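You operate a simulated robot arm through the tools that you are given. There is no shell and no other tool.

You are at the controls of a simulated robot arm. One attempt, no reset.

Task
Try the 25 mm ring plate on both lengths in the socket stand.
Fine: slide it down each clamped length and lift it off, blue socket first; lay it back, then free the stand lever.

The check looks at the end state, three seconds after you hand in, the way a careful person would. Anything else that was tipped, shoved, dropped, spilled or broken makes it a failure.

Robot
A 7-joint arm with a two-finger parallel gripper, fixed in place. Base frame: the origin is at the foot of the arm, x ahead of it, y to its left, z up; the work surface is at about z = 850. Readings come in mm, rad, newtons and seconds.
Its first joint turns from -2.897 to 2.897 rad. Payload 3.43 kg.
The TCP is the grasp point between the finger pads, 30 mm short of the fingertips. In the tool frame z runs along the fingers and y along their closing line. Largest opening 94 mm; finger width 28, thickness 10; the body of the gripper, 50 by 96 mm, starts 55 mm behind the TCP.
Orientation is told as [roll, pitch, yaw] about the base's x, y, z axes, in that order, counted from this pose: with the fingers straight down and closing along the base's y, the tool's x points along the base's -x, its y along +y and its z along -z.

Tools
- The arm moves only by the tool apply_moves. Its argument "rows" is a list of rows, each a list of 7 numbers: the shift along the tool's x, y, z in units of 25 mm (1.0 is 25 mm), then the turn, a rotation vector about the tool's x, y, z in units of 5 degrees (1.0 is 5 degrees), then the finger opening in mm, from 0 to 94. In form: [[tx, ty, tz, rx, ry, rz, fingers], ...]. A call has 1 to 20 rows; each row shifts and turns the commanded pose from where the row before left it, along the tool's axes as they then stand. A call with a number of a shift or a turn outside -1 to 1 is refused whole. Rows are played at 5 a second. More than 50 mm and 0.15 rad between two rows, or a gripper value outside its range, and nothing of the call is played. Where a pose cannot be reached the arm comes as near as it can. A force on the tool above 90 N (or 10 N above the force at the start of the call, whichever is more), or a blocked arm, ends the call early, and 0.2 s more pass. Each finger travels about 45 mm/s and halts on what it meets, pressing with about 24 N; the grip force reading is that of the motor and also rises with nothing between the fingers. The clock runs only during rows and for 0.2 s after the last one: add rows that do not move to give the fingers time. It gives the time, the measured TCP pose, the force on the tool (base axes), the opening and the grip force at its end, in the units of the frame above (readings bear some noise), with the torque about the TCP (base axes, N m) and any sound that the robot's microphone picked up.
- Cameras (640 x 400 px; columns grow to the right, rows downward): "scene" is fixed at [219.3, -650, 1650.8]; the picture's right is [0.25, -0.97, 0.00], its down [-0.77, -0.20, -0.60] and it looks along [0.58, 0.15, -0.80] (base axes); focal length 317 px, centre (320, 200). "wrist" rides on the gripper at [76, 14, -102] in the tool frame; the picture's right is [-0.18, 0.98, 0.00], its down [-0.75, -0.14, -0.64] and it looks along [-0.63, -0.12, 0.77] (tool axes); focal length 243 px, centre (320, 200). There is no depth. A picture from a camera that has moved, and an enlarged one, comes with that camera's place and axes in the base frame and with its lens.
- grab_frame(camera): a new picture of that camera. It takes no simulated time.
- raise_lower(by): slides the trunk up (or, below 0, down) by that many mm; the arm rides with it, the base frame stays. It gives what a move gives, with no picture.
- inspect(camera, box): a new picture of the part [left, top, right, bottom] of that camera's present view, enlarged. It takes no simulated time.
- finish_job(): hands the job in; it is judged then, once.

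Places have to be worked out from the pictures, the camera data and where the tool is seen. Open the gripper and draw the arm clear of the work before you hand the job in, unless the task says otherwise.

The tools are called after "Emit:" as name(argument=value, ...) on one line, values as JSON. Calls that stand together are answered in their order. apply_moves: Moves the arm, as the interface text tells. Its arguments: {"type":"object","properties":{"rows":{"type":"array","items":{"type":"array","items":{"type":"number"}}}},"required":["rows"]} The other tools are called the same way: raise_lower (by) slides the trunk up or down; grab_frame (camera) takes a picture; inspect (camera, box) takes an enlarged picture of a part of a camera's view; finish_job () hands the job in.

At the start:

```text
t: 0.0
ee_pos: [645.7, -260.0, 1192.1]
tcp_rot: [0.0, -0.001, -0.001]
ft_force: [0.7, 0.4, 0.4]
moment: [0.04, -0.02, 0.01]
width: 93.9
finger_force: 0.1
trunk travel left (down, up): [-300.0, 190.0]
```

scene: 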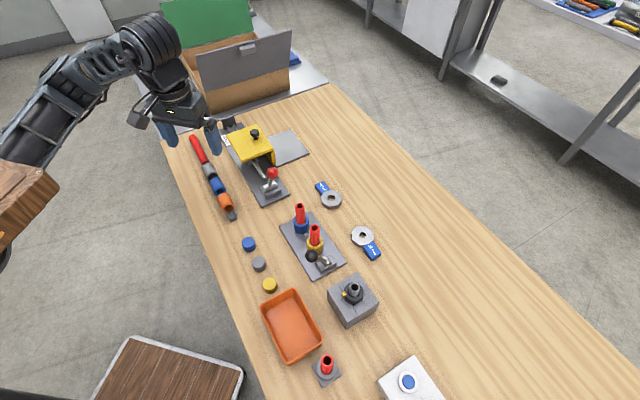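
wrist: 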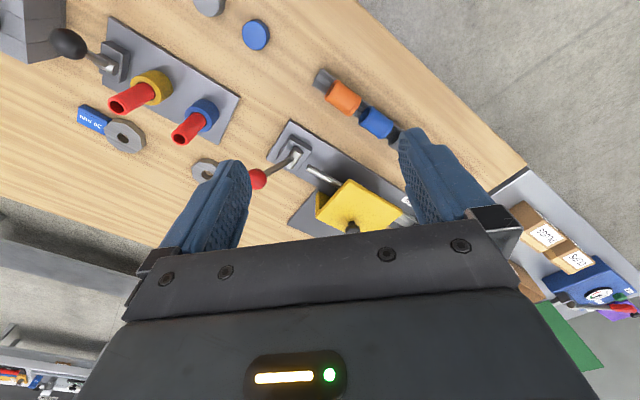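

I'll begin by looking closely at the stand, the ring plates and the lever.

Emit:
inspect(camera="scene", box=[260, 170, 400, 290])

Emit:
inspect(camera="wrist", box=[40, 0, 260, 200])

Emit:
inspect(camera="scene", box=[300, 165, 390, 265])

Emit:
inspect(camera="scene", box=[220, 220, 460, 400])

```text
3.33 times, centred on (330, 230) of scene
camera zoom: at [219.3, -650.0, 1650.8], right [0.25, -0.97, 0.0], down [-0.77, -0.2, -0.6], along [0.58, 0.15, -0.8], focal length 1057 px, centre (287, 100)
```

zoom: 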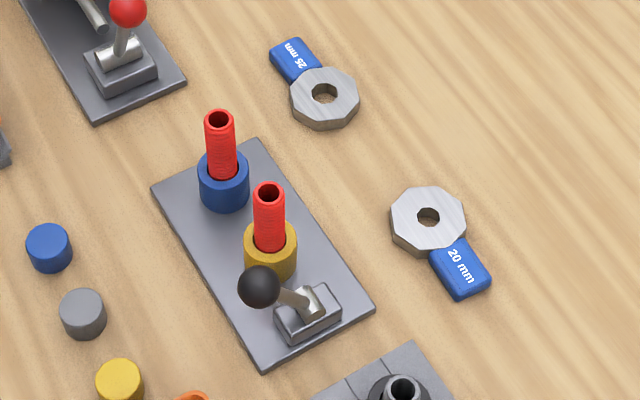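

```text
2.00 times, centred on (150, 100) of wrist
camera zoom: at [569.6, -244.4, 1295.6], right [0.18, 0.98, 0.0], down [0.75, -0.14, 0.64], along [0.63, -0.12, -0.77], focal length 485 px, centre (660, 400)
```

zoom: 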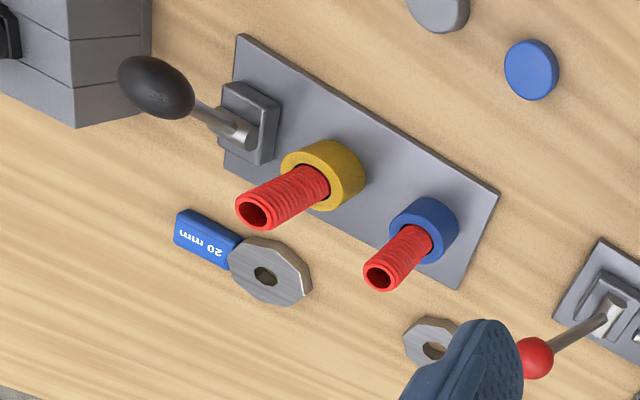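

```text
4.00 times, centred on (345, 215) of scene
camera zoom: at [219.3, -650.0, 1650.8], right [0.25, -0.97, 0.0], down [-0.77, -0.2, -0.6], along [0.58, 0.15, -0.8], focal length 1269 px, centre (220, 140)
```

zoom: 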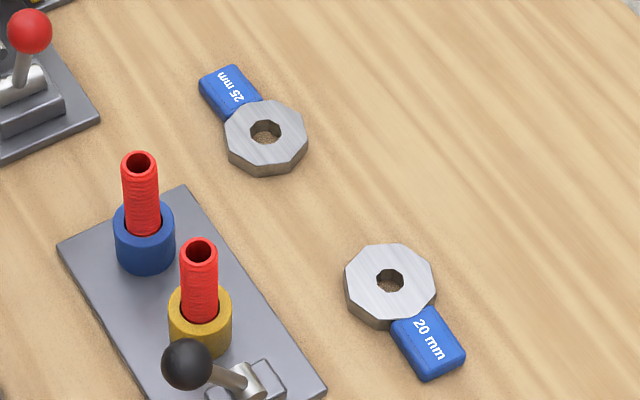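

```text
2.22 times, centred on (340, 310) of scene
camera zoom: at [219.3, -650.0, 1650.8], right [0.25, -0.97, 0.0], down [-0.77, -0.2, -0.6], along [0.58, 0.15, -0.8], focal length 705 px, centre (276, -44)
```

zoom: 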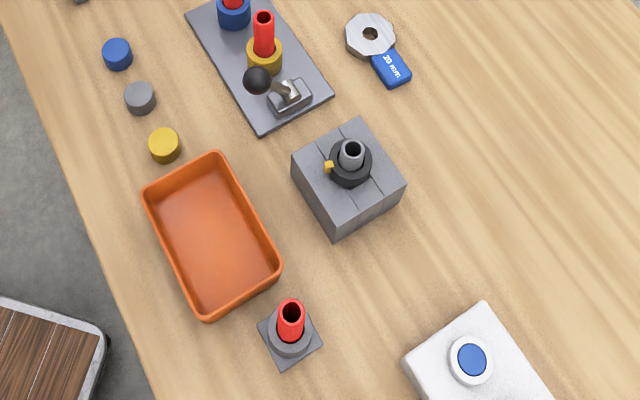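

The 25 mm plate's ring looks to be near (803, -534), with its blue handle toward (837, -500). The tubes are near (687, -472) in the blue socket and (631, -528) in the yellow one, and the lever knob is near (558, -541). I'll move above the plate at a safe height and turn to yaw +45° for a closer look.

Emit:
apply_moves(rows=[[-0.6, -0.9, 0.3, 0, 0, 0, 94], [-0.6, -0.9, 0.3, 0, 0, 0, 94], [-0.6, -0.9, 0.3, 0, 0, 0, 94], [-0.6, -0.9, 0.3, 0, 0, 0, 94], [-0.6, -0.9, 0.3, 0, 0, 0, 94], [-0.6, -0.9, 0.3, 0, 0, 0, 94], [-0.6, -0.9, 0.3, 0, 0, 0, 94], [-0.6, -0.9, 0.3, 0, 0, 0, 94], [-0.6, -0.9, 0.3, 0, 0, 0, 94], [-0.6, -0.9, 0.3, 0, 0, 0, 94], [0, 0, 0, 0, 0, -1, 94], [0, 0, 0, 0, 0, -1, 94], [0, 0, 0, 0, 0, -1, 94], [0, 0, 0, 0, 0, -1, 94], [0, 0, 0, 0, 0, -1, 94], [0, 0, 0, 0, 0, -1, 94], [0, 0, 0, 0, 0, -1, 94], [0, 0, 0, 0, 0, -1, 94], [0, 0, 0, 0, 0, -1, 94], [0, 0, 0, 0, 0, 0, 94]])

Emit:
grab_frame(camera="wrist")

Emit:
grab_frame(camera="scene")

```text
t: 4.2
ee_pos: [795.9, -484.9, 1115.6]
tcp_rot: [0.0, 0.0, 0.788]
ft_force: [0.0, -0.3, 0.2]
moment: [-0.02, 0.0, 0.03]
width: 94.2
finger_force: 0.0
trunk travel left (down, up): [-300.0, 190.0]
```

```text
taken
camera wrist: at [732.4, -527.5, 1220.2], right [-0.57, 0.82, 0.0], down [0.63, 0.43, 0.64], along [0.53, 0.36, -0.77], focal length 243 px, centre (320, 200)
```

wrist: 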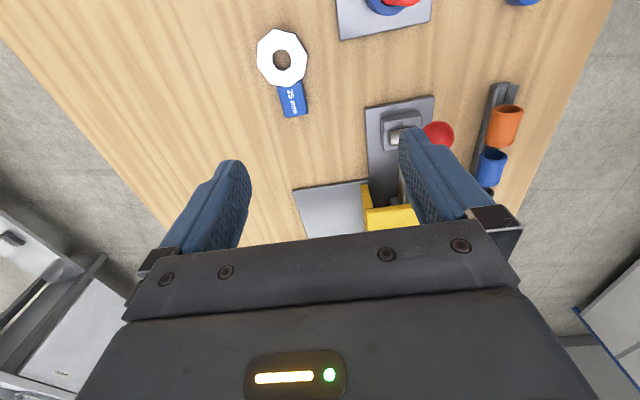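

```text
taken
```

scene: 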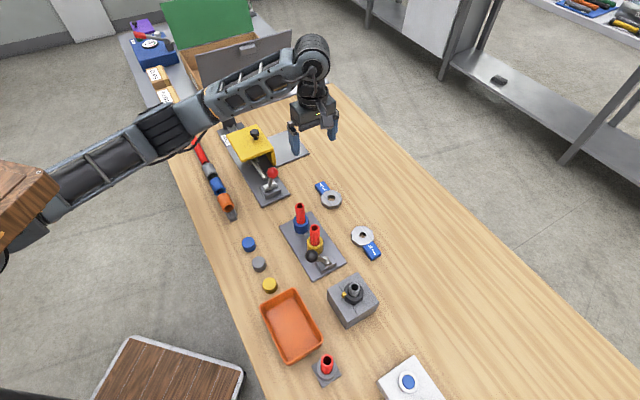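

The wrist view shows the 25 mm plate clearly below and ahead of the fingers. I'll zoom in to measure it from both cameras.

Emit:
inspect(camera="wrist", box=[240, 20, 330, 130])

Emit:
inspect(camera="scene", box=[305, 170, 355, 220])

Emit:
inspect(camera="scene", box=[270, 190, 350, 290])

```text
3.64 times, centred on (285, 75) of wrist
camera zoom: at [732.4, -527.5, 1220.2], right [-0.57, 0.82, 0.0], down [0.63, 0.43, 0.64], along [0.53, 0.36, -0.77], focal length 882 px, centre (447, 654)
```

zoom: 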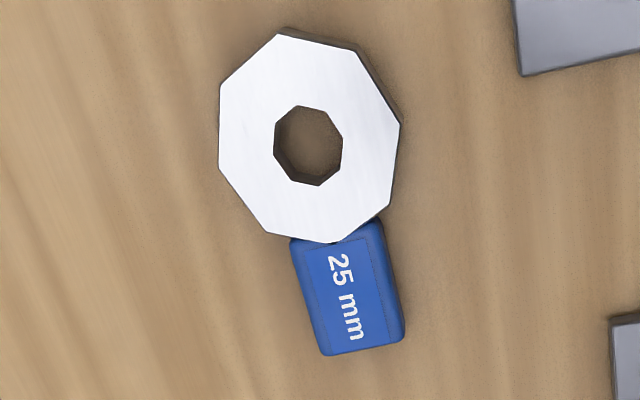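

```text
8.00 times, centred on (330, 195) of scene
camera zoom: at [219.3, -650.0, 1650.8], right [0.25, -0.97, 0.0], down [-0.77, -0.2, -0.6], along [0.58, 0.15, -0.8], focal length 2537 px, centre (240, 240)
```

zoom: 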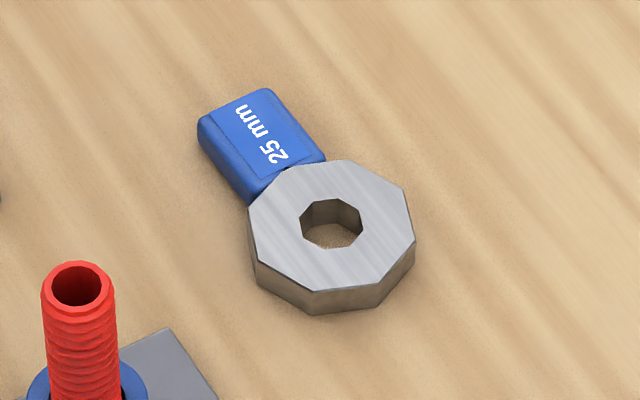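

```text
4.00 times, centred on (310, 240) of scene
camera zoom: at [219.3, -650.0, 1650.8], right [0.25, -0.97, 0.0], down [-0.77, -0.2, -0.6], along [0.58, 0.15, -0.8], focal length 1269 px, centre (360, 40)
```

zoom: 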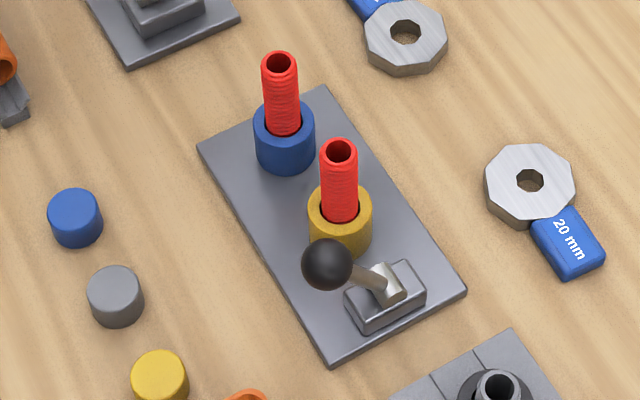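

The plate's ring centre measures about (811, -533) and its handle about (849, -496), close to the limit of the arm's reach. I'll move above the handle and check how far the arm actually gets.

Emit:
apply_moves(rows=[[-0.2, -0.36, 0.9, 0, 0, 0, 94], [-0.2, -0.36, 0.9, 0, 0, 0, 94], [-0.2, -0.36, 0.9, 0, 0, 0, 94], [-0.2, -0.36, 0.9, 0, 0, 0, 94], [-0.2, -0.36, 0.9, 0, 0, 0, 94], [0, 0, 0, 0, 0, 0, 94]])

Emit:
grab_frame(camera="wrist")

Emit:
grab_frame(camera="scene")

```text
t: 5.6
ee_pos: [843.1, -498.8, 1004.4]
tcp_rot: [0.0, 0.001, 0.786]
ft_force: [0.1, 0.2, -0.8]
moment: [0.01, 0.0, 0.01]
width: 94.3
finger_force: 0.0
trunk travel left (down, up): [-300.0, 190.0]
```

```text
taken
camera wrist: at [780.5, -541.7, 1107.2], right [-0.57, 0.82, 0.0], down [0.63, 0.43, 0.64], along [0.53, 0.36, -0.77], focal length 243 px, centre (320, 200)
```

wrist: 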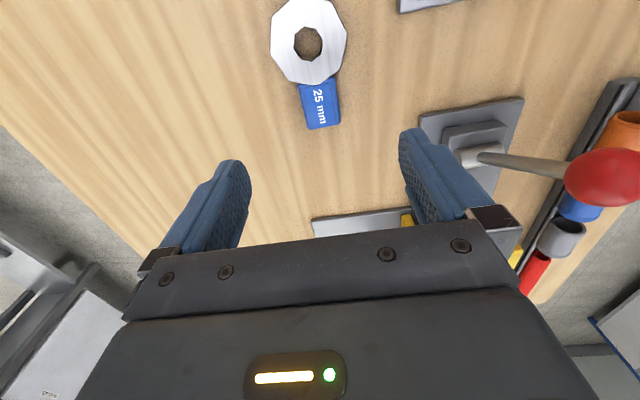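

```text
taken
```

scene: 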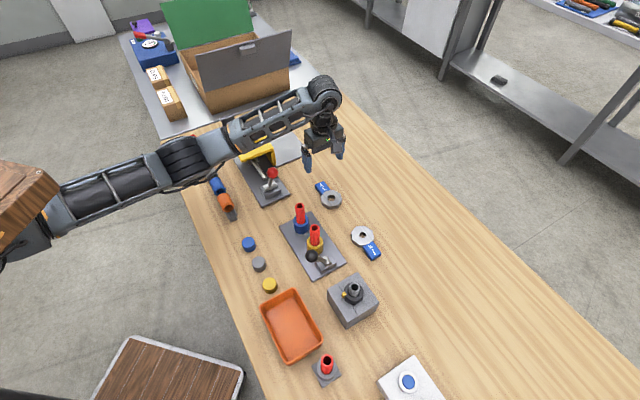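

The arm reached (843, -499, 1004) without trouble. I'll zoom in to refine the handle and ring position from this closer view.

Emit:
inspect(camera="wrist", box=[250, 0, 380, 140])

Emit:
inspect(camera="scene", box=[270, 70, 370, 220])

```text
2.86 times, centred on (315, 70) of wrist
camera zoom: at [780.5, -541.7, 1107.2], right [-0.57, 0.82, 0.0], down [0.63, 0.43, 0.64], along [0.53, 0.36, -0.77], focal length 693 px, centre (334, 571)
```

zoom: 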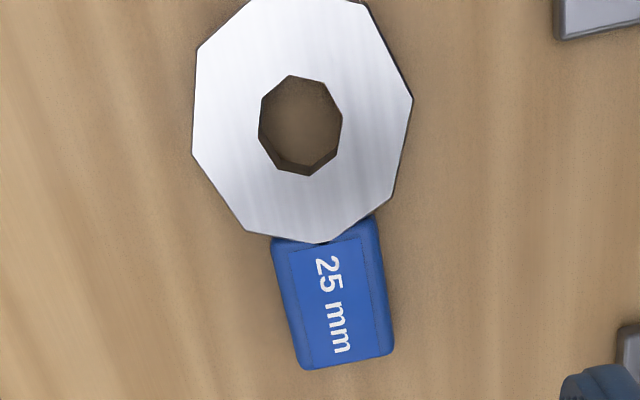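

```text
2.67 times, centred on (320, 145) of scene
camera zoom: at [219.3, -650.0, 1650.8], right [0.25, -0.97, 0.0], down [-0.77, -0.2, -0.6], along [0.58, 0.15, -0.8], focal length 846 px, centre (320, 347)
```

zoom: 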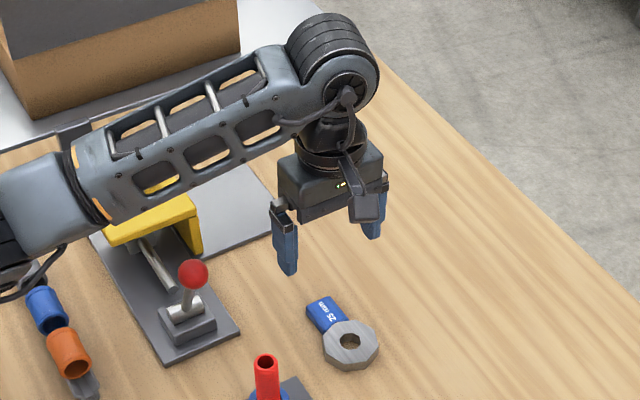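

From the closer view, the ring centre is (811, -533). The handle runs along 45° from about 33 to 76 mm out from that centre, and the plate is roughly 14 mm thick. I'll nudge the TCP over the handle centre and start down with the trunk so the reach doesn't change.

Emit:
apply_moves(rows=[[-0.14, 0, 0, 0, 0, 0, 94], [0, 0, 0, 0, 0, 0, 94], [0, 0, 0, 0, 0, 0, 94]])

Emit:
raise_lower(by=-70)

Emit:
grab_frame(camera="wrist")

Emit:
grab_frame(camera="scene")

```text
t: 6.4
ee_pos: [846.3, -497.8, 1004.3]
tcp_rot: [0.001, 0.0, 0.787]
ft_force: [0.1, -0.2, 0.3]
moment: [0.01, 0.02, -0.01]
width: 93.9
finger_force: 0.1
trunk travel left (down, up): [-300.0, 190.0]
```

```text
t: 7.5
ee_pos: [846.1, -497.8, 933.1]
tcp_rot: [0.0, 0.001, 0.786]
ft_force: [0.4, 0.6, 0.2]
moment: [0.0, -0.01, -0.02]
width: 94.1
finger_force: 0.1
trunk travel left (down, up): [-230.0, 260.0]
```

```text
taken
camera wrist: at [783.7, -539.5, 1038.1], right [-0.57, 0.82, 0.0], down [0.63, 0.43, 0.64], along [0.53, 0.36, -0.77], focal length 243 px, centre (320, 200)
```

wrist: 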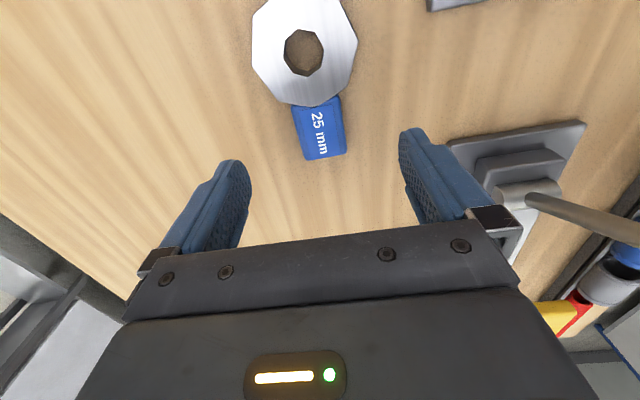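

```text
taken
```

scene: 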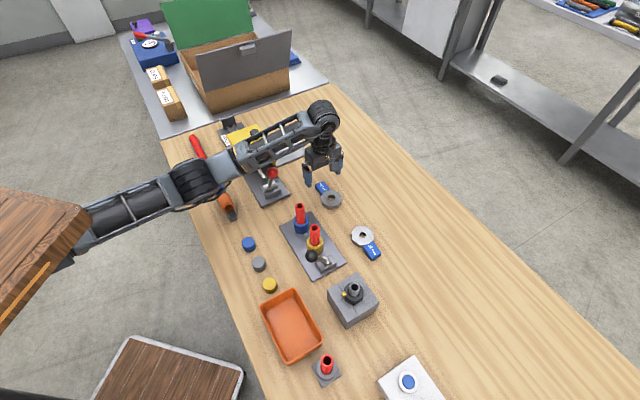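

The point below the TCP projects onto the handle centre at about (320, 130) in the wrist view, so alignment is good. The red lever's fixture is about 60 mm away from the nearest finger. I'll narrow the fingers a little and lower the last 49 mm.

Emit:
apply_moves(rows=[[0, 0, 0, 0, 0, 0, 64], [0, 0, 0, 0, 0, 0, 64], [0, 0, 0, 0, 0, 0, 64]])

Emit:
raise_lower(by=-48)

Emit:
grab_frame(camera="wrist")

Emit:
inspect(camera="scene", box=[270, 100, 370, 220])

```text
t: 8.3
ee_pos: [847.3, -497.5, 933.7]
tcp_rot: [0.001, 0.001, 0.786]
ft_force: [1.0, -0.3, 0.6]
moment: [0.0, 0.0, -0.03]
width: 64.3
finger_force: 0.1
trunk travel left (down, up): [-230.0, 260.0]
```

```text
t: 9.2
ee_pos: [848.1, -497.7, 905.6]
tcp_rot: [-0.024, -0.004, 0.785]
ft_force: [0.0, -1.0, 0.7]
moment: [0.01, 0.02, -0.02]
width: 64.2
finger_force: 0.0
trunk travel left (down, up): [-182.0, 308.0]
```

```text
taken
camera wrist: at [782.6, -539.0, 1009.3], right [-0.56, 0.83, -0.02], down [0.62, 0.44, 0.65], along [0.55, 0.35, -0.76], focal length 243 px, centre (320, 200)
```

wrist: 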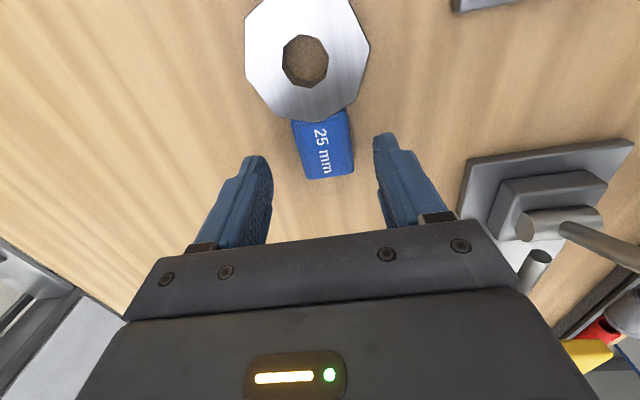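

```text
3.33 times, centred on (320, 160) of scene
camera zoom: at [219.3, -650.0, 1650.8], right [0.25, -0.97, 0.0], down [-0.77, -0.2, -0.6], along [0.58, 0.15, -0.8], focal length 1057 px, centre (320, 333)
```

zoom: 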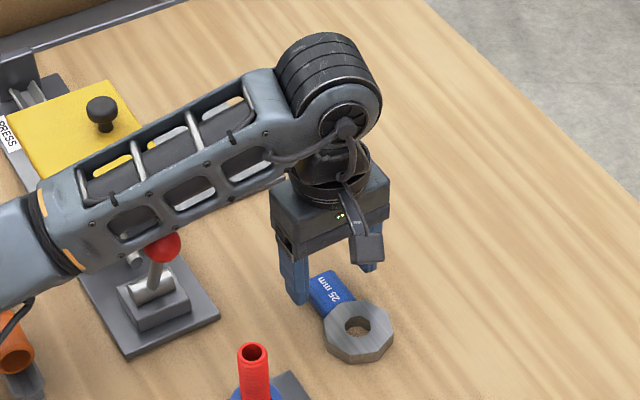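

The trunk reports moving 48 mm, but the tool only dropped 28 mm and picked up a slight roll, with no force on it. Before moving further I'll check whether another part of the arm is touching something.

Emit:
grab_frame(camera="scene")

Emit:
inspect(camera="scene", box=[0, 100, 260, 320])

Emit:
inspect(camera="scene", box=[160, 130, 300, 240])

```text
taken
```

scene: 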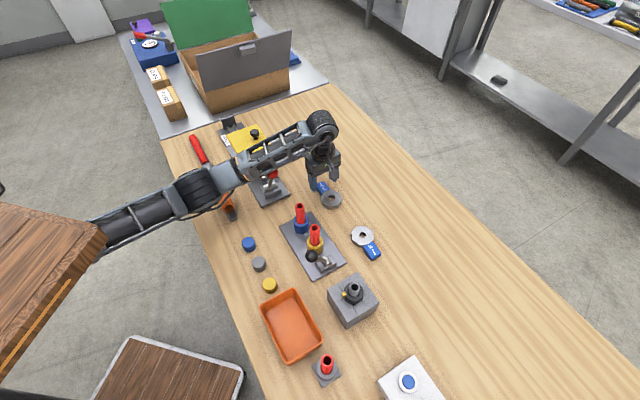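

```text
1.82 times, centred on (130, 210) of scene
camera zoom: at [219.3, -650.0, 1650.8], right [0.25, -0.97, 0.0], down [-0.77, -0.2, -0.6], along [0.58, 0.15, -0.8], focal length 577 px, centre (666, 182)
```

zoom: 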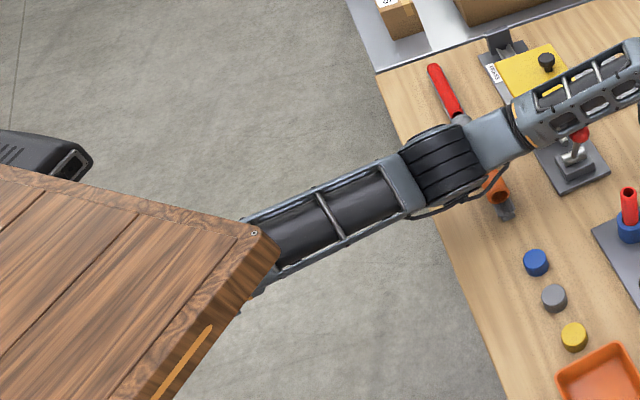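

```text
3.64 times, centred on (230, 185) of scene
camera zoom: at [219.3, -650.0, 1650.8], right [0.25, -0.97, 0.0], down [-0.77, -0.2, -0.6], along [0.58, 0.15, -0.8], focal length 1153 px, centre (647, 254)
```

zoom: 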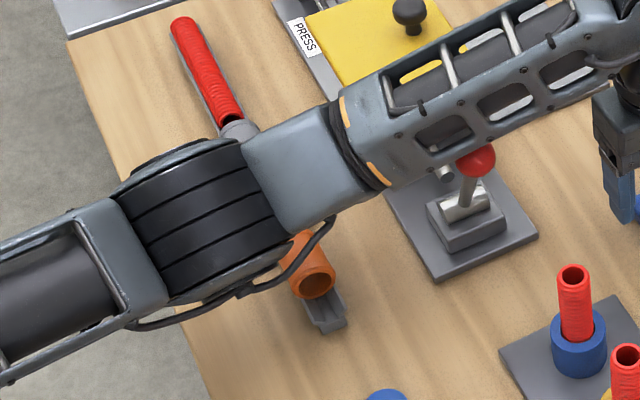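

I can't see any contact: the forearm is around z 1085 and up, well above the red knob at about 998. A short null move will show whether the arm is still settling.

Emit:
apply_moves(rows=[[0, 0, 0, 0, 0, 0, 64]])

```text
t: 9.6
ee_pos: [847.3, -497.7, 905.9]
tcp_rot: [-0.026, -0.004, 0.787]
ft_force: [0.5, 0.1, -0.7]
moment: [0.01, -0.02, 0.0]
width: 64.0
finger_force: 0.0
trunk travel left (down, up): [-182.0, 308.0]
```

The arm is steady but sits 21 mm high with a small tilt, so it's being held up by something or it's at a limit. I'll bring the trunk back up 24 mm to relieve any contact and compare.

Emit:
raise_lower(by=24)

Emit:
grab_frame(camera="scene")

```text
t: 10.3
ee_pos: [845.9, -498.1, 905.5]
tcp_rot: [0.005, -0.003, 0.783]
ft_force: [0.6, -0.3, 0.5]
moment: [0.02, 0.01, 0.01]
width: 63.9
finger_force: 0.0
trunk travel left (down, up): [-206.0, 284.0]
```

```text
taken
```

scene: 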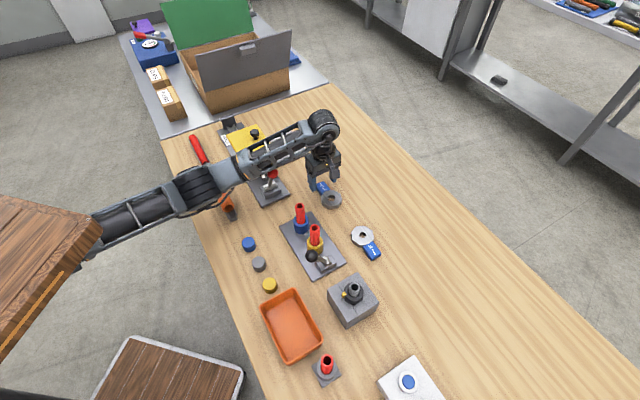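

The red knob's image may have shifted by about a pixel, which would mean the forearm is resting on it. I'll look closely.

Emit:
inspect(camera="scene", box=[240, 150, 300, 210])

Emit:
inspect(camera="wrist", box=[440, 120, 640, 380])

```text
6.67 times, centred on (270, 180) of scene
camera zoom: at [219.3, -650.0, 1650.8], right [0.25, -0.97, 0.0], down [-0.77, -0.2, -0.6], along [0.58, 0.15, -0.8], focal length 2114 px, centre (653, 333)
```

zoom: 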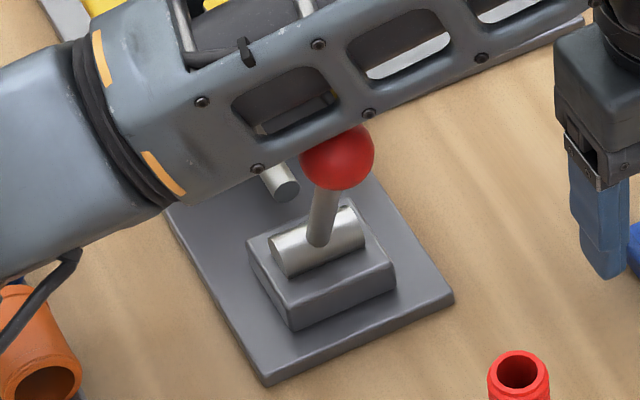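

```text
1.54 times, centred on (540, 250) of wrist
camera zoom: at [783.1, -540.2, 1010.2], right [-0.57, 0.82, 0.0], down [0.63, 0.43, 0.64], along [0.53, 0.37, -0.77], focal length 373 px, centre (-18, 123)
```

zoom: 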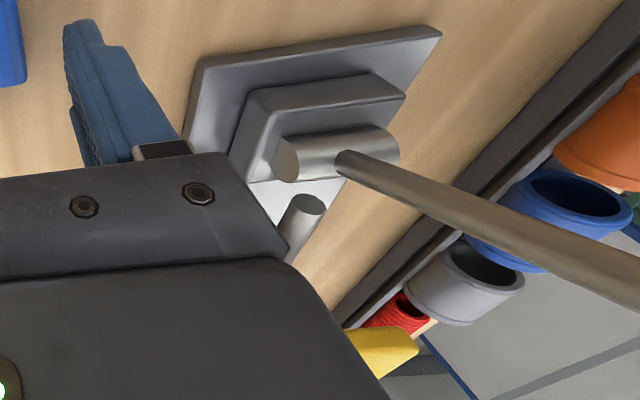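

The forearm's lower edge lies right at the top of the red knob, so it most likely pressed the knob slightly. I'll raise the trunk to the earlier free height and recheck both the arm and the knob.

Emit:
raise_lower(by=40)

Emit:
apply_moves(rows=[[0, 0, 0, 0, 0, 0, 64], [0, 0, 0, 0, 0, 0, 64]])

Emit:
inspect(camera="scene", box=[240, 150, 300, 210])

```text
t: 11.1
ee_pos: [846.8, -497.2, 950.0]
tcp_rot: [-0.001, 0.0, 0.785]
ft_force: [0.0, -0.1, 0.0]
moment: [0.02, -0.01, -0.01]
width: 64.1
finger_force: 0.2
trunk travel left (down, up): [-246.0, 244.0]
```

```text
t: 11.7
ee_pos: [847.0, -497.3, 950.4]
tcp_rot: [0.0, 0.001, 0.785]
ft_force: [0.3, 0.9, 0.7]
moment: [-0.01, 0.04, 0.01]
width: 64.0
finger_force: 0.1
trunk travel left (down, up): [-246.0, 244.0]
```

```text
6.67 times, centred on (270, 180) of scene
camera zoom: at [219.3, -650.0, 1650.8], right [0.25, -0.97, 0.0], down [-0.77, -0.2, -0.6], along [0.58, 0.15, -0.8], focal length 2114 px, centre (653, 333)
```

zoom: 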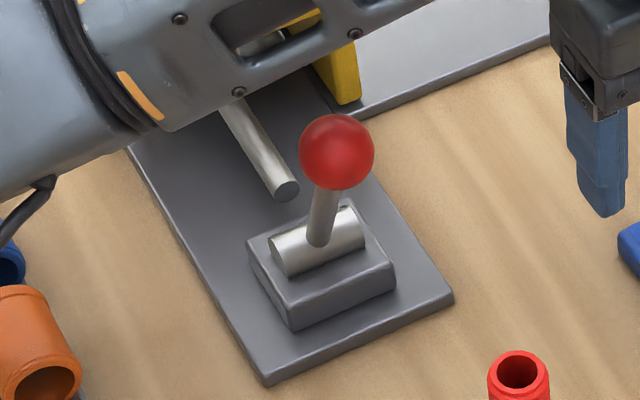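

The knob looks back where it was and the lever is still upright, with the arm free again at z = 950. Next I'll raise the trunk and reach down with the arm instead, which should lift the elbow and forearm away from the red knob.

Emit:
raise_lower(by=114)

Emit:
apply_moves(rows=[[0, 0, 0.9, 0, 0, 0, 64], [0, 0, 0.9, 0, 0, 0, 64], [0, 0, 0.9, 0, 0, 0, 64], [0, 0, 0.9, 0, 0, 0, 64], [0, 0, 0.9, 0, 0, 0, 64], [0, 0, 0, 0, 0, 0, 64]])

Emit:
grab_frame(camera="scene")

Emit:
inspect(camera="scene", box=[150, 90, 350, 220])

```text
t: 13.2
ee_pos: [847.6, -497.9, 1064.0]
tcp_rot: [-0.001, 0.0, 0.784]
ft_force: [0.0, 0.1, 0.2]
moment: [-0.02, -0.03, 0.04]
width: 63.8
finger_force: 0.1
trunk travel left (down, up): [-360.0, 130.0]
```

```text
t: 14.6
ee_pos: [845.2, -496.6, 952.5]
tcp_rot: [0.0, -0.002, 0.786]
ft_force: [-0.1, -0.2, 0.8]
moment: [0.0, -0.03, -0.04]
width: 64.0
finger_force: 0.0
trunk travel left (down, up): [-360.0, 130.0]
```

```text
taken
```

scene: 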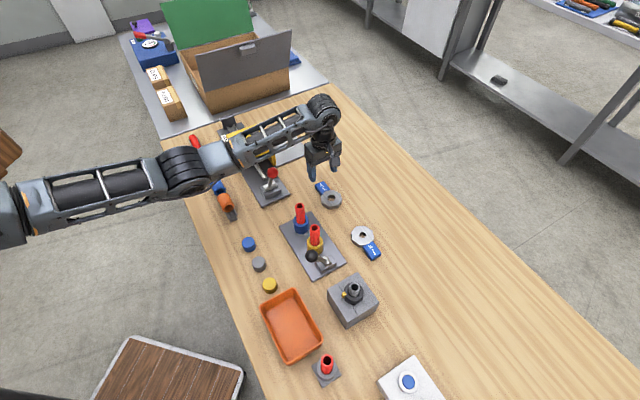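

```text
3.08 times, centred on (250, 155) of scene
camera zoom: at [219.3, -650.0, 1650.8], right [0.25, -0.97, 0.0], down [-0.77, -0.2, -0.6], along [0.58, 0.15, -0.8], focal length 976 px, centre (535, 338)
```

zoom: 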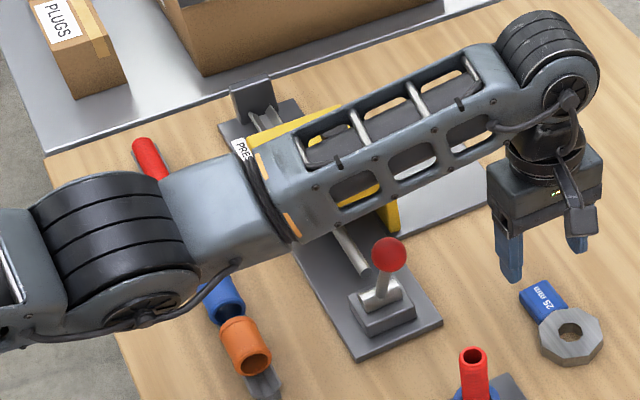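

Raising the trunk does lift the elbow, and the forearm clears the red knob by more at the same tool height. I'll raise the trunk another 70 mm and reach down by the same amount to check both reach and clearance.

Emit:
raise_lower(by=70)

Emit:
apply_moves(rows=[[0, 0, 0.9, 0, 0, 0, 64], [0, 0, 0.9, 0, 0, 0, 64], [0, 0, 0.9, 0, 0, 0, 64], [0, 0, 0, 0, 0, 0, 64]])

Emit:
inspect(camera="scene", box=[150, 90, 350, 220])

Emit:
grab_frame(camera="wrist")

```text
t: 15.6
ee_pos: [846.5, -497.0, 1021.6]
tcp_rot: [0.0, 0.002, 0.786]
ft_force: [-0.5, 0.2, 0.1]
moment: [-0.02, 0.02, -0.05]
width: 64.2
finger_force: 0.0
trunk travel left (down, up): [-430.0, 60.0]
```

```text
t: 16.6
ee_pos: [846.8, -496.1, 954.4]
tcp_rot: [0.002, 0.001, 0.786]
ft_force: [0.2, -0.2, 0.2]
moment: [0.01, 0.02, -0.02]
width: 64.0
finger_force: 0.0
trunk travel left (down, up): [-430.0, 60.0]
```

```text
3.08 times, centred on (250, 155) of scene
camera zoom: at [219.3, -650.0, 1650.8], right [0.25, -0.97, 0.0], down [-0.77, -0.2, -0.6], along [0.58, 0.15, -0.8], focal length 976 px, centre (535, 338)
```

zoom: 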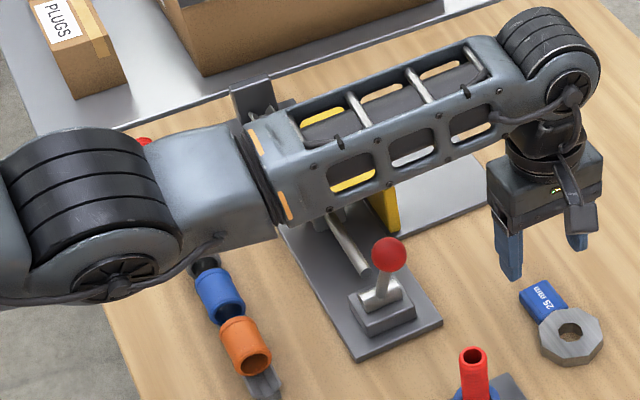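

```text
taken
camera wrist: at [783.2, -539.0, 1059.5], right [-0.57, 0.82, 0.0], down [0.63, 0.43, 0.64], along [0.53, 0.36, -0.77], focal length 243 px, centre (320, 200)
```

wrist: 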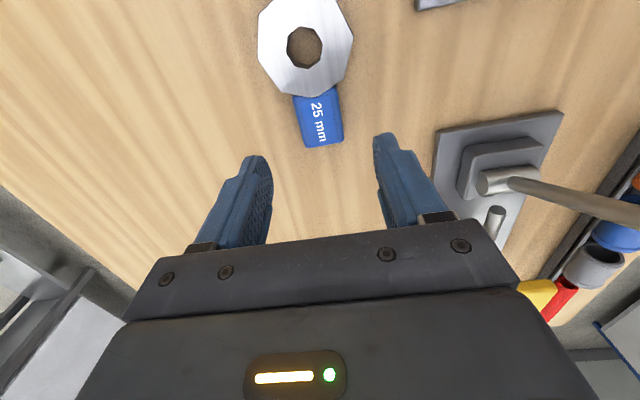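

The forearm is now well above the red knob, and reach is still fine at (847, -496). I'll raise the trunk another 50 mm for margin and reach down with the arm to just above grasp height.

Emit:
raise_lower(by=50)

Emit:
apply_moves(rows=[[0, 0, 0.8, 0, 0, 0, 64], [0, 0, 0.8, 0, 0, 0, 64], [0, 0, 0.8, 0, 0, 0, 64], [0, 0, 0.8, 0, 0, 0, 64], [0, 0, 0.6, 0, 0, 0, 64], [0, 0, 0.4, 0, 0, 0, 64], [0, 0, 0, 0, 0, 0, 64]])

Emit:
inspect(camera="scene", box=[150, 90, 350, 220])

Emit:
grab_frame(camera="wrist")

```text
t: 17.6
ee_pos: [846.7, -496.9, 1004.8]
tcp_rot: [0.0, 0.0, 0.787]
ft_force: [0.3, 0.4, -0.8]
moment: [0.0, 0.01, -0.01]
width: 63.9
finger_force: 0.0
trunk travel left (down, up): [-480.0, 10.0]
```

```text
t: 19.2
ee_pos: [836.4, -488.5, 905.5]
tcp_rot: [0.0, 0.001, 0.786]
ft_force: [0.3, 0.1, -0.9]
moment: [-0.02, 0.03, 0.03]
width: 64.1
finger_force: 0.3
out of reach, approached as far as the arm can: row 4, 5, 6
trunk travel left (down, up): [-480.0, 10.0]
```

```text
3.08 times, centred on (250, 155) of scene
camera zoom: at [219.3, -650.0, 1650.8], right [0.25, -0.97, 0.0], down [-0.77, -0.2, -0.6], along [0.58, 0.15, -0.8], focal length 976 px, centre (535, 338)
```

zoom: 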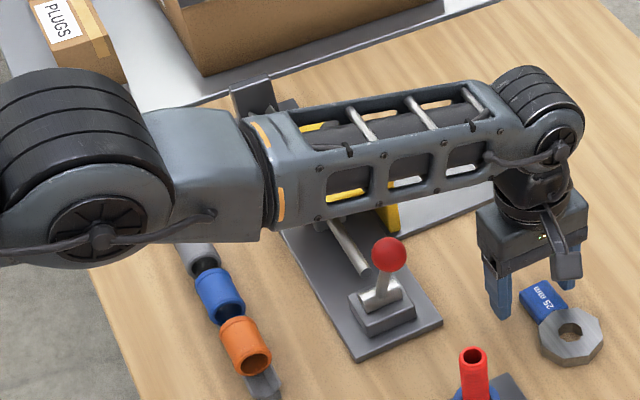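

```text
taken
camera wrist: at [772.0, -530.4, 1010.1], right [-0.57, 0.82, 0.0], down [0.63, 0.43, 0.64], along [0.53, 0.36, -0.77], focal length 243 px, centre (320, 200)
```

wrist: 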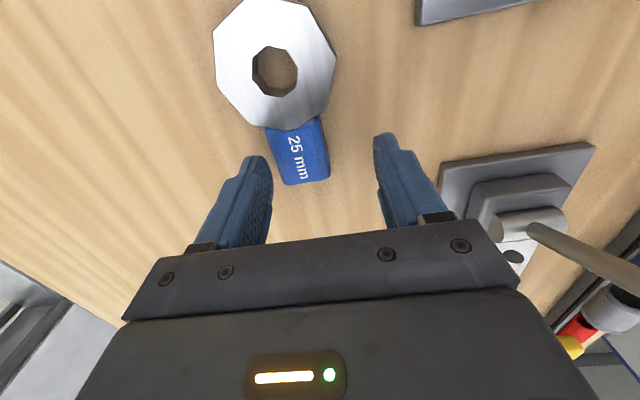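

The arm ran out of reach in the last rows, because at trunk +180 the shoulder is too high. I'll come back up, lower the trunk to about +115 as a compromise, and check the pose.

Emit:
apply_moves(rows=[[0, 0, -0.8, 0, 0, 0, 64], [0, 0, -0.8, 0, 0, 0, 64], [0, 0, -0.8, 0, 0, 0, 64], [0, 0, 0, 0, 0, 0, 64]])

Emit:
raise_lower(by=-50)

Emit:
inspect(camera="scene", box=[150, 90, 350, 220])

Emit:
grab_frame(camera="wrist")

```text
t: 20.2
ee_pos: [834.6, -487.9, 964.8]
tcp_rot: [0.0, -0.001, 0.785]
ft_force: [0.1, 0.8, -0.9]
moment: [0.01, 0.0, 0.0]
width: 63.8
finger_force: 0.0
trunk travel left (down, up): [-480.0, 10.0]
```

```text
t: 21.1
ee_pos: [835.4, -487.9, 914.2]
tcp_rot: [0.0, 0.0, 0.784]
ft_force: [-0.3, 0.0, -0.1]
moment: [0.01, -0.01, 0.0]
width: 64.1
finger_force: 0.1
trunk travel left (down, up): [-430.0, 60.0]
```

```text
3.08 times, centred on (250, 155) of scene
camera zoom: at [219.3, -650.0, 1650.8], right [0.25, -0.97, 0.0], down [-0.77, -0.2, -0.6], along [0.58, 0.15, -0.8], focal length 976 px, centre (535, 338)
```

zoom: 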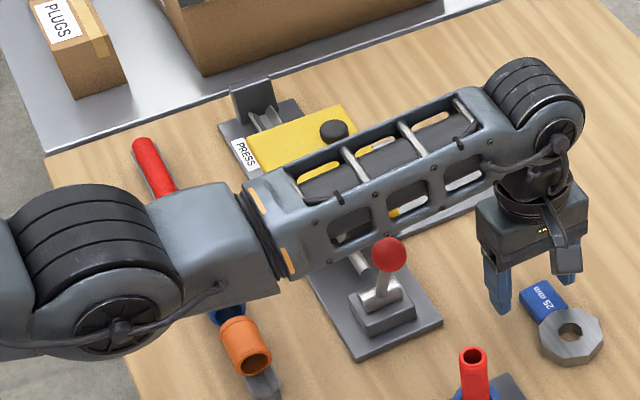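

```text
taken
camera wrist: at [771.7, -530.4, 1018.5], right [-0.57, 0.82, 0.0], down [0.63, 0.43, 0.64], along [0.53, 0.36, -0.77], focal length 243 px, centre (320, 200)
```

wrist: 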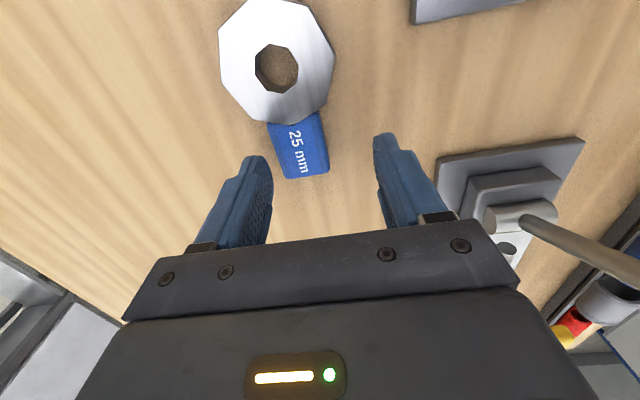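

The arm keeps the clamped pose as its new reference, so it now stands at (836, -488, 914) with the trunk at +130. The forearm looks close to the red knob again, so I'll check that gap before anything else.

Emit:
inspect(camera="scene", box=[240, 140, 300, 200])

Emit:
inspect(camera="scene", box=[0, 60, 340, 270])

```text
6.67 times, centred on (270, 170) of scene
camera zoom: at [219.3, -650.0, 1650.8], right [0.25, -0.97, 0.0], down [-0.77, -0.2, -0.6], along [0.58, 0.15, -0.8], focal length 2114 px, centre (653, 400)
```

zoom: 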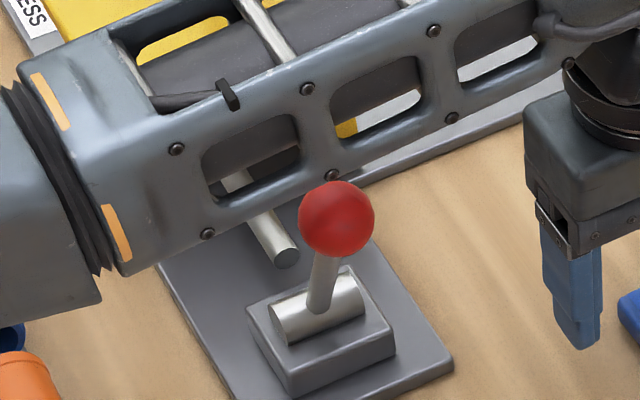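

```text
1.88 times, centred on (170, 165) of scene
camera zoom: at [219.3, -650.0, 1650.8], right [0.25, -0.97, 0.0], down [-0.77, -0.2, -0.6], along [0.58, 0.15, -0.8], focal length 597 px, centre (602, 266)
```

zoom: 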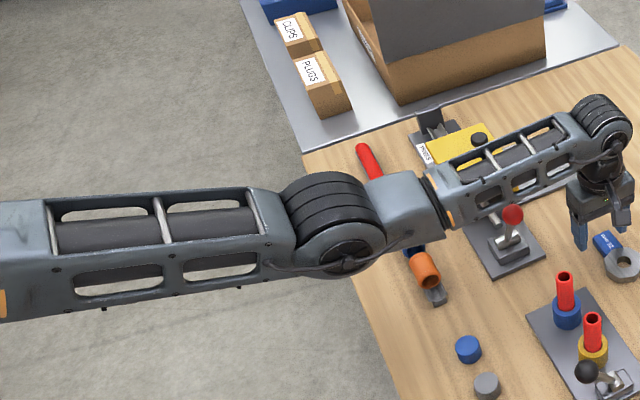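

The knob sits at z of about 999 and the forearm's underside is above 1100 there, so the overlap in the picture is only projection. The red lever is unmoved. I'll re-centre over the handle, then use trunk +90, which leaves reach margin while staying away from the low heights where the arm was blocked.

Emit:
apply_moves(rows=[[-0.04, -0.2, -0.8, 0, 0, 0, 64], [-0.04, -0.2, -0.8, 0, 0, 0, 64], [-0.04, -0.19, 0, 0, 0, 0, 64], [0, 0, 0, 0, 0, 0, 64]])

Emit:
raise_lower(by=-40)

Emit:
grab_frame(camera="wrist")

Emit:
grab_frame(camera="scene")

```text
t: 22.1
ee_pos: [848.0, -497.7, 955.3]
tcp_rot: [-0.001, 0.001, 0.785]
ft_force: [-0.5, 0.4, 0.5]
moment: [0.01, 0.01, 0.0]
width: 63.9
finger_force: 0.1
trunk travel left (down, up): [-430.0, 60.0]
```

```text
t: 22.9
ee_pos: [846.7, -496.7, 915.5]
tcp_rot: [0.002, -0.001, 0.785]
ft_force: [0.2, 0.3, -0.5]
moment: [0.0, -0.02, 0.02]
width: 64.0
finger_force: 0.1
trunk travel left (down, up): [-390.0, 100.0]
```

```text
taken
camera wrist: at [783.9, -539.4, 1019.5], right [-0.57, 0.82, 0.0], down [0.63, 0.43, 0.64], along [0.53, 0.36, -0.77], focal length 243 px, centre (320, 200)
```

wrist: 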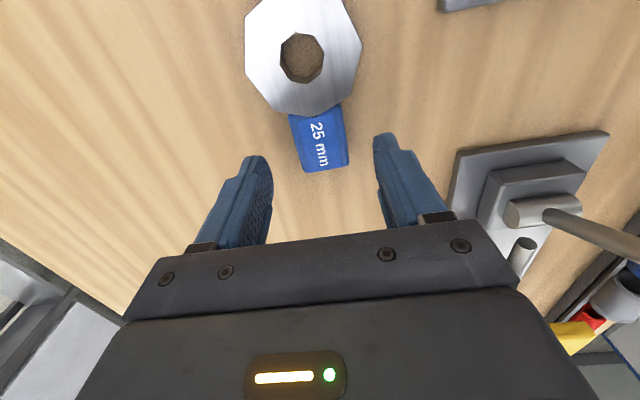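

```text
taken
```

scene: 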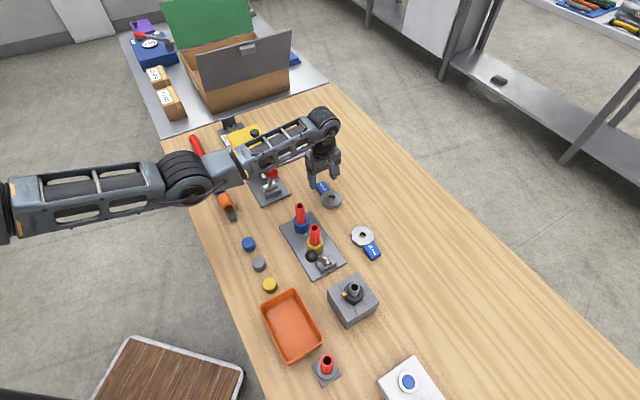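

The handle centre sits exactly under the TCP in the wrist view, and the arm is level at z = 915. I'll descend 31 mm so the fingertips end just above the table, straddling the handle.

Emit:
apply_moves(rows=[[0, 0, 0.4, 0, 0, 0, 64], [0, 0, 0.4, 0, 0, 0, 64], [0, 0, 0.3, 0, 0, 0, 64], [0, 0, 0.12, 0, 0, 0, 64], [0, 0, 0, 0, 0, 0, 64]])

Emit:
grab_frame(camera="wrist")

Emit:
inspect(camera="scene", box=[150, 90, 350, 220])

```text
t: 24.1
ee_pos: [847.7, -496.6, 885.5]
tcp_rot: [0.0, -0.002, 0.785]
ft_force: [-0.2, 0.3, -0.5]
moment: [0.01, -0.03, 0.03]
width: 63.9
finger_force: 0.1
trunk travel left (down, up): [-390.0, 100.0]
```

```text
taken
camera wrist: at [783.5, -539.2, 989.2], right [-0.57, 0.82, 0.0], down [0.63, 0.43, 0.64], along [0.53, 0.36, -0.77], focal length 243 px, centre (320, 200)
```

wrist: 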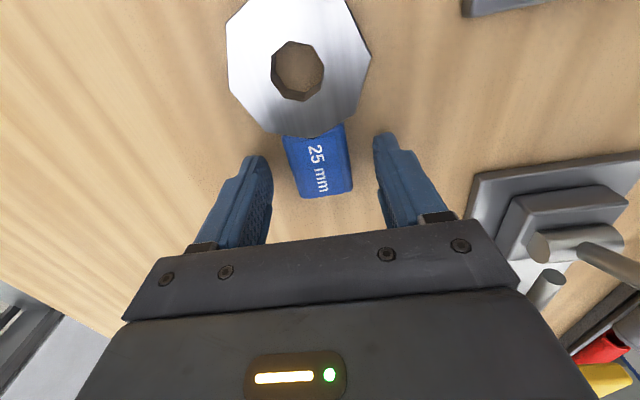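

```text
3.08 times, centred on (250, 155) of scene
camera zoom: at [219.3, -650.0, 1650.8], right [0.25, -0.97, 0.0], down [-0.77, -0.2, -0.6], along [0.58, 0.15, -0.8], focal length 976 px, centre (535, 338)
```

zoom: 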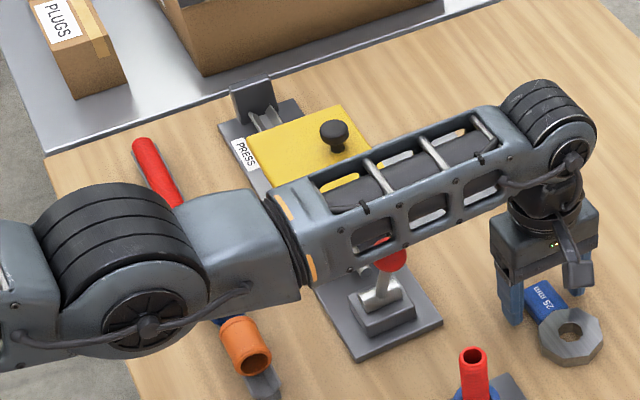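

The arm is level at z = 885.5 with no contact, and the fingers straddle the blue handle. I'll drop another 2 mm and close on the handle.

Emit:
apply_moves(rows=[[0, 0, 0.08, 0, 0, 0, 64], [0, 0, 0, 0, 0, 0, 45], [0, 0, 0, 0, 0, 0, 20], [0, 0, 0, 0, 0, 0, 20], [0, 0, 0, 0, 0, 0, 20], [0, 0, 0, 0, 0, 0, 20], [0, 0, 0, 0, 0, 0, 20]])

Emit:
grab_frame(camera="wrist")

```text
t: 25.7
ee_pos: [847.8, -496.8, 883.4]
tcp_rot: [0.001, -0.001, 0.786]
ft_force: [0.4, -1.0, -0.5]
moment: [-0.1, 0.04, 0.07]
width: 35.8
finger_force: 23.8
trunk travel left (down, up): [-390.0, 100.0]
```

```text
taken
camera wrist: at [783.8, -539.3, 987.4], right [-0.57, 0.82, 0.0], down [0.63, 0.43, 0.64], along [0.53, 0.36, -0.77], focal length 243 px, centre (320, 200)
```

wrist: 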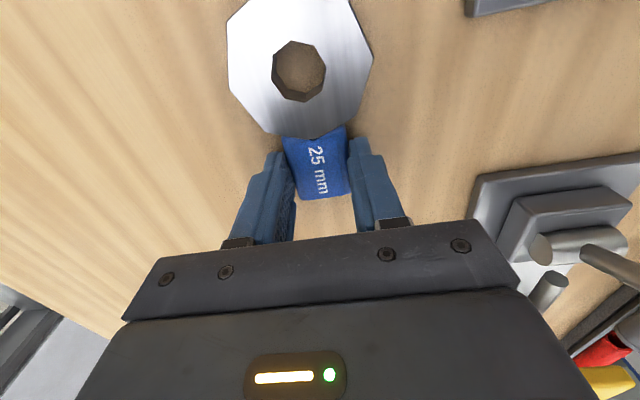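

The handle is gripped at 35.8 mm opening and 24 N. Before lifting I'll zoom on the ring to fix the hole centre relative to the tool.

Emit:
inspect(camera="wrist", box=[210, 0, 390, 210])

Emit:
inspect(camera="wrist", box=[260, 30, 340, 110])

```text
1.90 times, centred on (300, 105) of wrist
camera zoom: at [783.8, -539.3, 987.4], right [-0.57, 0.82, 0.0], down [0.63, 0.43, 0.64], along [0.53, 0.36, -0.77], focal length 462 px, centre (358, 381)
```

zoom: 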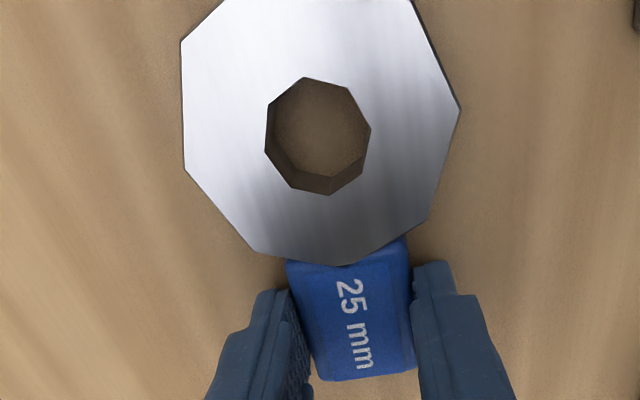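

```text
5.00 times, centred on (300, 70) of wrist
camera zoom: at [783.8, -539.3, 987.4], right [-0.57, 0.82, 0.0], down [0.63, 0.43, 0.64], along [0.53, 0.36, -0.77], focal length 1213 px, centre (420, 850)
```

zoom: 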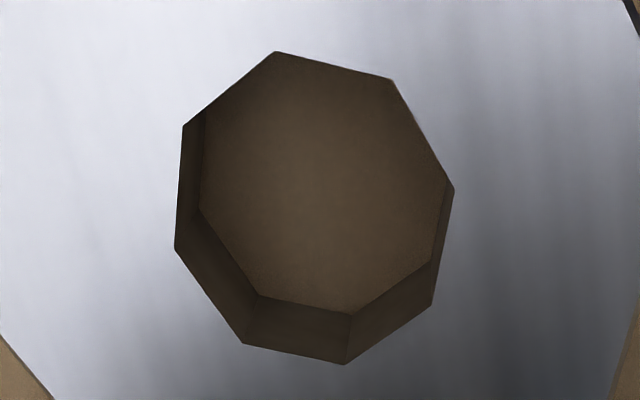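

The hole is an octagon about 25 mm across its flats, centred at tool (+51, -1). I'll lift the plate straight up about 160 mm, slowly at first.

Emit:
apply_moves(rows=[[0, 0, -0.2, 0, 0, 0, 20], [0, 0, -0.4, 0, 0, 0, 20], [0, 0, -0.8, 0, 0, 0, 20], [0, 0, -0.8, 0, 0, 0, 20], [0, 0, -0.8, 0, 0, 0, 20], [0, 0, -0.8, 0, 0, 0, 20], [0, 0, -0.8, 0, 0, 0, 20], [0, 0, -0.8, 0, 0, 0, 20], [0, 0, -0.8, 0, 0, 0, 20], [0, 0, -0.2, 0, 0, 0, 20], [0, 0, 0, 0, 0, 0, 20]])

Emit:
grab_frame(camera="wrist")

Emit:
grab_frame(camera="scene")

```text
t: 28.1
ee_pos: [847.7, -496.6, 1042.8]
tcp_rot: [0.0, 0.003, 0.784]
ft_force: [0.6, -0.3, -3.5]
moment: [0.09, -0.09, 0.02]
width: 35.5
finger_force: 23.8
trunk travel left (down, up): [-390.0, 100.0]
```

```text
taken
camera wrist: at [783.6, -539.5, 1147.5], right [-0.57, 0.82, 0.0], down [0.63, 0.43, 0.64], along [0.53, 0.36, -0.77], focal length 243 px, centre (320, 200)
```

wrist: 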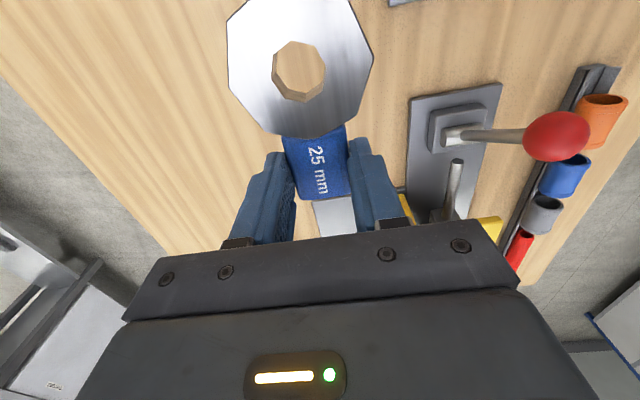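

```text
taken
```

scene: 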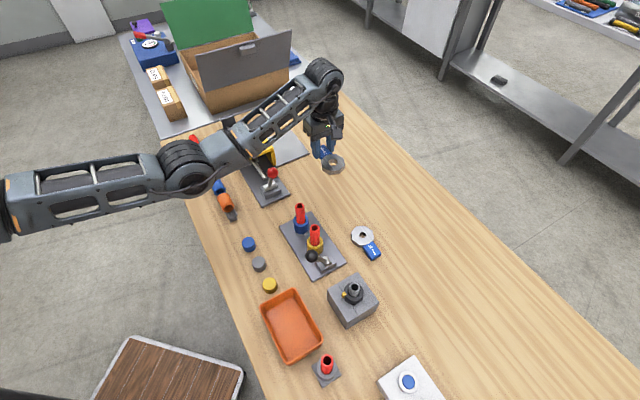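

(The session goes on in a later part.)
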